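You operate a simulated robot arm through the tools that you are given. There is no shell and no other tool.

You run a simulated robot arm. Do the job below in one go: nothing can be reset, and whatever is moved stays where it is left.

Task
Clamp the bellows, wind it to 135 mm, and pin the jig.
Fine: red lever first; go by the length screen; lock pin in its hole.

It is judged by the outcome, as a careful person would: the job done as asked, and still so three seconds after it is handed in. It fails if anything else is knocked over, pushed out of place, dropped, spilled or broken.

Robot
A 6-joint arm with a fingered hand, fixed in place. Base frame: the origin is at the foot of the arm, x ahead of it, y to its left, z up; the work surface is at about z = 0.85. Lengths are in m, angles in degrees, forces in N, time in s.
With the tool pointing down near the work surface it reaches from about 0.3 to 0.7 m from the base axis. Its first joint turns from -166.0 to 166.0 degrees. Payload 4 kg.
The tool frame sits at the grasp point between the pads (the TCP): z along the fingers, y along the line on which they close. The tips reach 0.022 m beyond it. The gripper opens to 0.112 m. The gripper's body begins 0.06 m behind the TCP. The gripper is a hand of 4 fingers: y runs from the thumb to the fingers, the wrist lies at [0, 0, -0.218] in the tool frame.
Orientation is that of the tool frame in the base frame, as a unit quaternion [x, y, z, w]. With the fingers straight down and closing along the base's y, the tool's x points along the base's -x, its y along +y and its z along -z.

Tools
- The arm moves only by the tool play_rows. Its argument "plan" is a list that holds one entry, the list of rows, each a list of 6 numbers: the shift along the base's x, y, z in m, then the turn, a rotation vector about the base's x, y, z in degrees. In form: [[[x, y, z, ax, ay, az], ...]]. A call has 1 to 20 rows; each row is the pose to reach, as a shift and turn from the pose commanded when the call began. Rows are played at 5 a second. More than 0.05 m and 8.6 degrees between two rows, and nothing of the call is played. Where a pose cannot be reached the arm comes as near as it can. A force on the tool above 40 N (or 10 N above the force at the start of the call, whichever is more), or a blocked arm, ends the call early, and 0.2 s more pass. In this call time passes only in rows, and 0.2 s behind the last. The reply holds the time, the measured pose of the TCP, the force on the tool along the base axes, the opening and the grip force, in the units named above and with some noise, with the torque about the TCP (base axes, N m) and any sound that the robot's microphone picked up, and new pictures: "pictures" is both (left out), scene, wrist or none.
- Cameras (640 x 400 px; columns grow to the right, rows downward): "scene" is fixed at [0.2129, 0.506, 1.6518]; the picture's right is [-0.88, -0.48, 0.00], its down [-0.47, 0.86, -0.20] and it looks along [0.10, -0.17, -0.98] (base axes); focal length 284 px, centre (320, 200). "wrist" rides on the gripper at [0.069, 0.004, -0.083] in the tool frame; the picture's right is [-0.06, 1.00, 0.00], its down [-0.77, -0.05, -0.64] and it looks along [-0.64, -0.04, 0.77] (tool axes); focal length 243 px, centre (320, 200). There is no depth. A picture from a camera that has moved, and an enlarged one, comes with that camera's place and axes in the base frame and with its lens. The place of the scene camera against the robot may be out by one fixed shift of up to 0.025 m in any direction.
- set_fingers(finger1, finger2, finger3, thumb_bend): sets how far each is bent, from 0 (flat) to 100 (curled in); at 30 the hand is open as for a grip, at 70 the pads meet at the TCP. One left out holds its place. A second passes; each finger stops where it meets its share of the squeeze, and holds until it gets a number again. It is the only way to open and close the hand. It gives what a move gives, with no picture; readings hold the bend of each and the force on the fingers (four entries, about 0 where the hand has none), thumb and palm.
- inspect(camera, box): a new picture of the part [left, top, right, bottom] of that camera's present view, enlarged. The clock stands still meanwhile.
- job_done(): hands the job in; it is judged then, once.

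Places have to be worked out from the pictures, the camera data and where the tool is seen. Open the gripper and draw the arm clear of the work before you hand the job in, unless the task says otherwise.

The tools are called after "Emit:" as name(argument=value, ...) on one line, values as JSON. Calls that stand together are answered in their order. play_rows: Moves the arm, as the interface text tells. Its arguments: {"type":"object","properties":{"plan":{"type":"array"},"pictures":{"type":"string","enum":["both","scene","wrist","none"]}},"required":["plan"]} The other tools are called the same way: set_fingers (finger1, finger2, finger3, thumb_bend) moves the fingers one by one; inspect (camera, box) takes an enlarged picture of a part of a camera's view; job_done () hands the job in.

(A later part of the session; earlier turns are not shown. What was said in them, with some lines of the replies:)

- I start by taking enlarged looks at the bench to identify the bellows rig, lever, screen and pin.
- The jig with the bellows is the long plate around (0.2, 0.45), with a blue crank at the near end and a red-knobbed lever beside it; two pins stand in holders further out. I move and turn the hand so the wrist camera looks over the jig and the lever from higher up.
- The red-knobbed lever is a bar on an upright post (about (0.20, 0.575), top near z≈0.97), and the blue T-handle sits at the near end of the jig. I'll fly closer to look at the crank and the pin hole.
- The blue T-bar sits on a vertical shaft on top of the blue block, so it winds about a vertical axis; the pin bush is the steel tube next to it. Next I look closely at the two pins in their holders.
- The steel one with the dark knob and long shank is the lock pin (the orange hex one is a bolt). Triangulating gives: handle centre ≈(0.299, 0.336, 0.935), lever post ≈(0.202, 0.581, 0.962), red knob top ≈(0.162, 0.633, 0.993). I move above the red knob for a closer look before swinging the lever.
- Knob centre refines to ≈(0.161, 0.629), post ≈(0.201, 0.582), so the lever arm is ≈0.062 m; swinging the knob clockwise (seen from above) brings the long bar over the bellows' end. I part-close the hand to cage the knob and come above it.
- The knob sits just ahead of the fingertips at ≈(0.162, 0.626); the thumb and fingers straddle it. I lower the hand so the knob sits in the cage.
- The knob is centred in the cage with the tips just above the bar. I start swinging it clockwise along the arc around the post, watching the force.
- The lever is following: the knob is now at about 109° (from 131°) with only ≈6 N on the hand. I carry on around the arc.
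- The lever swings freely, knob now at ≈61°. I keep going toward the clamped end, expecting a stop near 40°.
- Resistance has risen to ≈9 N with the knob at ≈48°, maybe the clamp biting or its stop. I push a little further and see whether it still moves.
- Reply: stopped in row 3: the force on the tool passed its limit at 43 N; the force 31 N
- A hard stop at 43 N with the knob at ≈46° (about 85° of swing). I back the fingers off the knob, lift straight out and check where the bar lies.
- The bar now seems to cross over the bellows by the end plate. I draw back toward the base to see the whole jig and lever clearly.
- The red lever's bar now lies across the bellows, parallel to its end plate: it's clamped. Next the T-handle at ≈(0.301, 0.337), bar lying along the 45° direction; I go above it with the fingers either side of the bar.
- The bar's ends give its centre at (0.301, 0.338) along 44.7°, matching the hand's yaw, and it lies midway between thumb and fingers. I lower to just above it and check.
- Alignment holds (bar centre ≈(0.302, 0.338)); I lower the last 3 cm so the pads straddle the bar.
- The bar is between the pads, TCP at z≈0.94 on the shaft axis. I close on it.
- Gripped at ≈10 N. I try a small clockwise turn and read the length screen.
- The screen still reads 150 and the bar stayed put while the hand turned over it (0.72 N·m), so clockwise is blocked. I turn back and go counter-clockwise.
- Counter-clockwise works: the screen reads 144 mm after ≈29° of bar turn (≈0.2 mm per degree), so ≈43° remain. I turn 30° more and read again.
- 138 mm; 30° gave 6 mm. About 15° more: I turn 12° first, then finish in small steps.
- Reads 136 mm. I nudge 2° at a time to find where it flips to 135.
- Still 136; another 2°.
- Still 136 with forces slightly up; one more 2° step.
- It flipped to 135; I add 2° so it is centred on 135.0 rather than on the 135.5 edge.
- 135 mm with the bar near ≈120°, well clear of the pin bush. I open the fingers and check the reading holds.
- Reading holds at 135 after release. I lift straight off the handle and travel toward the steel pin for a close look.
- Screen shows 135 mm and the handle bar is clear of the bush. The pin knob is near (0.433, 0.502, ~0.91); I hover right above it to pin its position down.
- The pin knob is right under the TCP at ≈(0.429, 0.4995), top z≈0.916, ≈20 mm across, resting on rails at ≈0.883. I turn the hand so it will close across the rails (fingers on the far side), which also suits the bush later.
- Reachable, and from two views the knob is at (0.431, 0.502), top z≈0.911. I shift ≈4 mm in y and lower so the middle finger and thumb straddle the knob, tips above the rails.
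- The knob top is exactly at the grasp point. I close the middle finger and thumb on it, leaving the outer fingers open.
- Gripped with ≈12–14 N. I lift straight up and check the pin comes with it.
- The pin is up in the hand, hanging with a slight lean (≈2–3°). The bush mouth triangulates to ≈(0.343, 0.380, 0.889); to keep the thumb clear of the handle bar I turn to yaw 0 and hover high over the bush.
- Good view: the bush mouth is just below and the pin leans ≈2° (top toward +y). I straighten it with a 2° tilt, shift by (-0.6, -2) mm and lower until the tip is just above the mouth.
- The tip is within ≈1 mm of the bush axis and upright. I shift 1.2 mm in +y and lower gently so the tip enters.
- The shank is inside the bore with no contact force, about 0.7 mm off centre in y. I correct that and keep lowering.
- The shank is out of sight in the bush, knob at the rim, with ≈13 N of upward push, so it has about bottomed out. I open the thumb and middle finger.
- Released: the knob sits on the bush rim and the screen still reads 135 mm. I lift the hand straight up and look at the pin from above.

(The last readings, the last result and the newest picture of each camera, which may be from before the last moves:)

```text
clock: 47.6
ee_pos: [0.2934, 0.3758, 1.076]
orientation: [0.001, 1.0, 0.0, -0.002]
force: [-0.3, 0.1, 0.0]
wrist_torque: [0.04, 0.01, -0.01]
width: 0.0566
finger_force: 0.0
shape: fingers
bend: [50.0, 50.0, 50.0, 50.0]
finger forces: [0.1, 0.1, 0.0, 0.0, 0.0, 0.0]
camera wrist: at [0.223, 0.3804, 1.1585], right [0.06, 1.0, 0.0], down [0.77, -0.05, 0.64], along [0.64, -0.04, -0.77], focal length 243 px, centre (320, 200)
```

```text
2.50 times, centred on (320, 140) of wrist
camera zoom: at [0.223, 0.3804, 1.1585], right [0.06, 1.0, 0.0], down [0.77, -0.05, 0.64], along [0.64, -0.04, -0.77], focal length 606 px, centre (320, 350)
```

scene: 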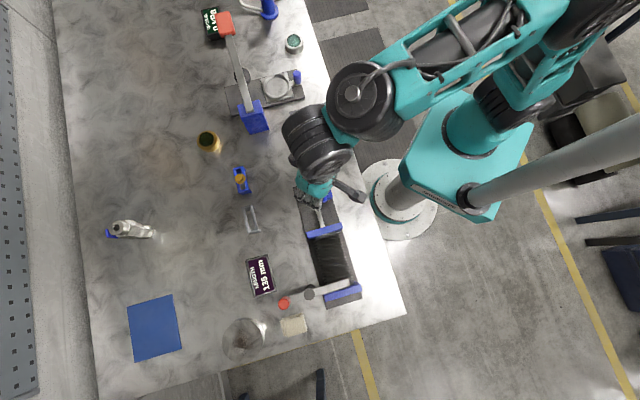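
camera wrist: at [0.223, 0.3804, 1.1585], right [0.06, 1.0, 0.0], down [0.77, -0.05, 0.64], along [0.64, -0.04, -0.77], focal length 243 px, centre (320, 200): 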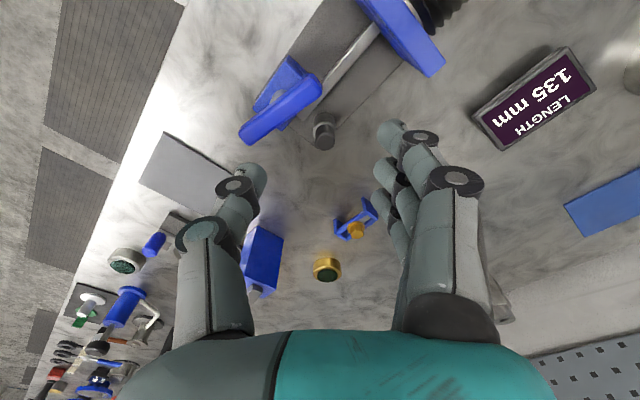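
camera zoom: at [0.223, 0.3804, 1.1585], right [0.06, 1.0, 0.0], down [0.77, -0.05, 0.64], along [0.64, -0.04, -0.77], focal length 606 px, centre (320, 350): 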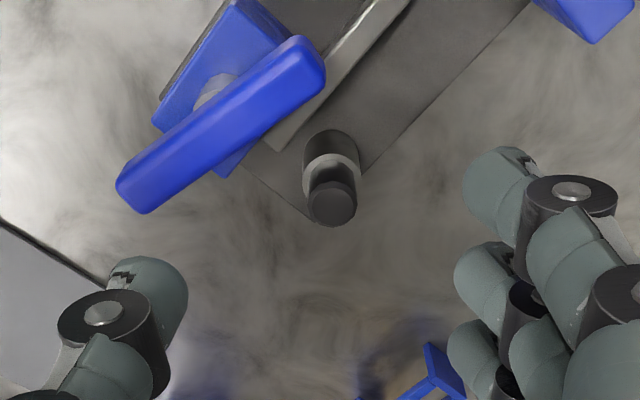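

The pin stands in the bush. I zoom in to judge whether the knob is fully down on the rim.

Emit:
inspect(camera="wrist", box=[290, 95, 360, 160])

Emit:
inspect(camera="scene", box=[270, 165, 370, 255])

```text
6.15 times, centred on (325, 128) of wrist
camera zoom: at [0.223, 0.3804, 1.1585], right [0.06, 1.0, 0.0], down [0.77, -0.05, 0.64], along [0.64, -0.04, -0.77], focal length 1493 px, centre (289, 646)
```

zoom: 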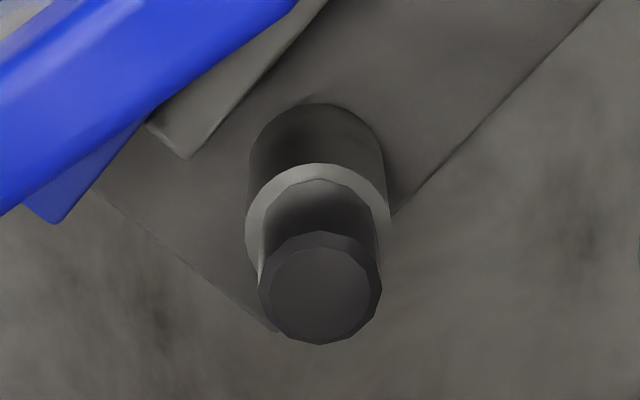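

```text
4.44 times, centred on (320, 210) of scene
camera zoom: at [0.2129, 0.506, 1.6518], right [-0.88, -0.48, 0.0], down [-0.47, 0.86, -0.2], along [0.1, -0.17, -0.98], focal length 1261 px, centre (320, 156)
```

zoom: 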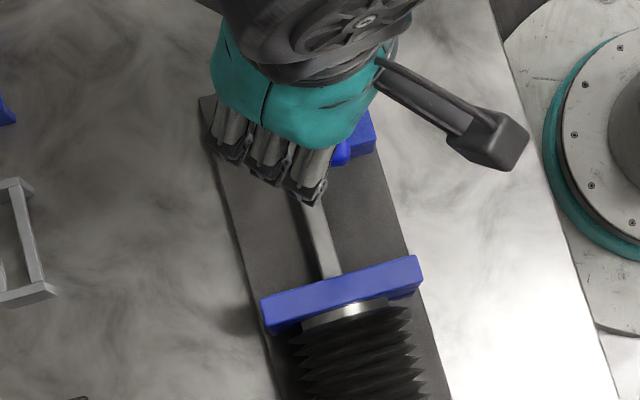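

Rim and knob edges line up as they would with the knob flush on the rim (≈16 px step), so the pin is fully seated and upright. I open the hand and draw the arm up and clear.

Emit:
play_rows(plan=[[[0, 0, 0.03, 0, 0, 0], [0, 0, 0.065, 0, 0, 0], [0, -0.01, 0.1, 0, 0, 0], [0, -0.04, 0.13, 0, 0, 0], [0, -0.07, 0.15, 0, 0, 0], [0, -0.1, 0.17, 0, 0, 0], [0.0, -0.14, 0.175, 0, 0, 0], [0.01, -0.18, 0.175, 0, 0, 0], [0.02, -0.22, 0.175, 0, 0, 0]]], pictures="none")

Emit:
set_fingers(finger1=30, finger2=30, finger3=30, thumb_bend=30)

Emit:
inspect(camera="scene", box=[0, 0, 640, 400])

Emit:
inspect(camera="scene", box=[230, 160, 370, 320])

Emit:
inspect(camera="scene", box=[290, 170, 350, 215])

```text
clock: 49.6
ee_pos: [0.3136, 0.1522, 1.2475]
orientation: [-0.001, 1.0, 0.0, -0.002]
force: [-0.6, -0.2, 0.2]
wrist_torque: [0.0, -0.02, -0.02]
width: 0.0568
finger_force: 0.1
shape: fingers
bend: [50.0, 50.0, 50.0, 50.0]
finger forces: [0.0, 0.0, 0.0, 0.0, 0.0, 0.0]
```

```text
clock: 50.6
ee_pos: [0.3142, 0.1526, 1.2491]
orientation: [-0.001, 1.0, 0.0, -0.002]
force: [-0.1, 0.4, 0.0]
wrist_torque: [0.02, 0.03, 0.02]
width: 0.1127
finger_force: 0.1
shape: fingers
bend: [30.0, 30.0, 30.0, 30.0]
finger forces: [0.0, 0.0, 0.1, 0.0, 0.0, 0.0]
```

```text
1.00 times, centred on (320, 200) of scene (not enlarged: the box is as wide or as high as the picture)
camera zoom: at [0.2129, 0.506, 1.6518], right [-0.88, -0.48, 0.0], down [-0.47, 0.86, -0.2], along [0.1, -0.17, -0.98], focal length 284 px, centre (320, 200)
```

zoom: 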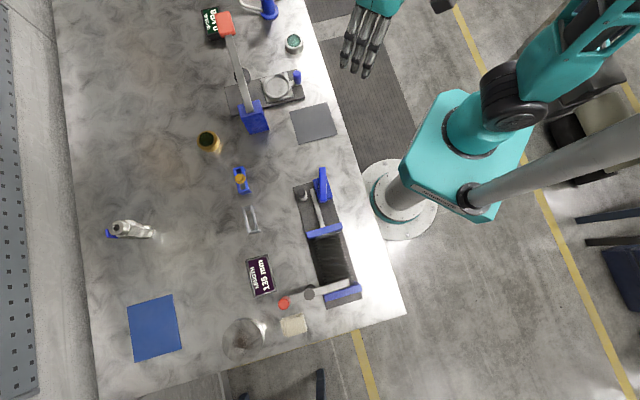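

```text
2.50 times, centred on (300, 240) of scene
camera zoom: at [0.2129, 0.506, 1.6518], right [-0.88, -0.48, 0.0], down [-0.47, 0.86, -0.2], along [0.1, -0.17, -0.98], focal length 709 px, centre (370, 100)
```

zoom: 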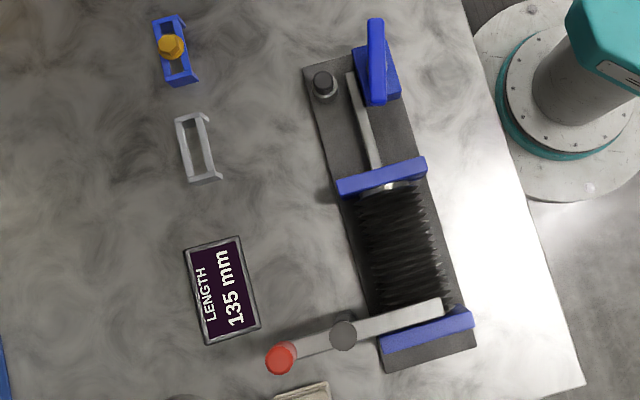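

```text
8.89 times, centred on (320, 192) of scene
camera zoom: at [0.2129, 0.506, 1.6518], right [-0.88, -0.48, 0.0], down [-0.47, 0.86, -0.2], along [0.1, -0.17, -0.98], focal length 2522 px, centre (320, 267)
```

zoom: 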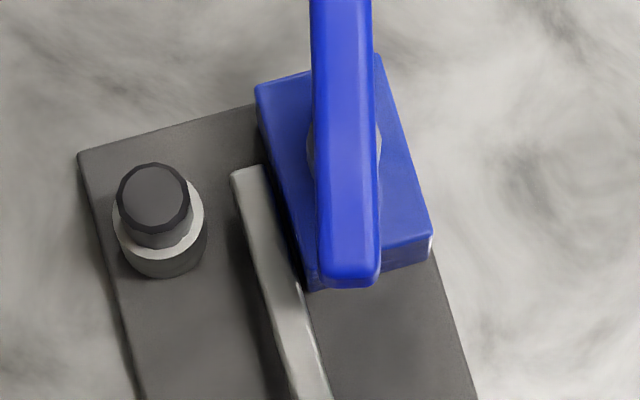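

Everything is in place: the lever lies across the bellows end, the screen reads 135 mm, the lock pin is seated in the bush, and all the other items are where they started. The hand is open and clear of the work, so I hand the job in.

Emit:
job_done()

```text
The job is handed in.
```

I clamped the bellows, wound it to 135 mm, pinned the jig, and handed the job in. I haven't seen the verdict.

- **Clamp:** I swung the red lever first, until it hit a hard stop. Its bar now lies across the bellows, next to the end plate.
- **Length:** Turning the blue handle counter-clockwise shortened the bellows. The screen read 135 mm when I let go, and still read it at the last look about 20 seconds later.
- **Pin:** I took the steel pin with the dark knob as the lock pin and left the orange hex piece, which looked like a bolt, in its holder. The lock pin is down in the steel tube beside the handle. In the close-up its knob sits flush on the rim.

In the last overall view, nothing else on the bench had moved. The hand was open and clear of the work.
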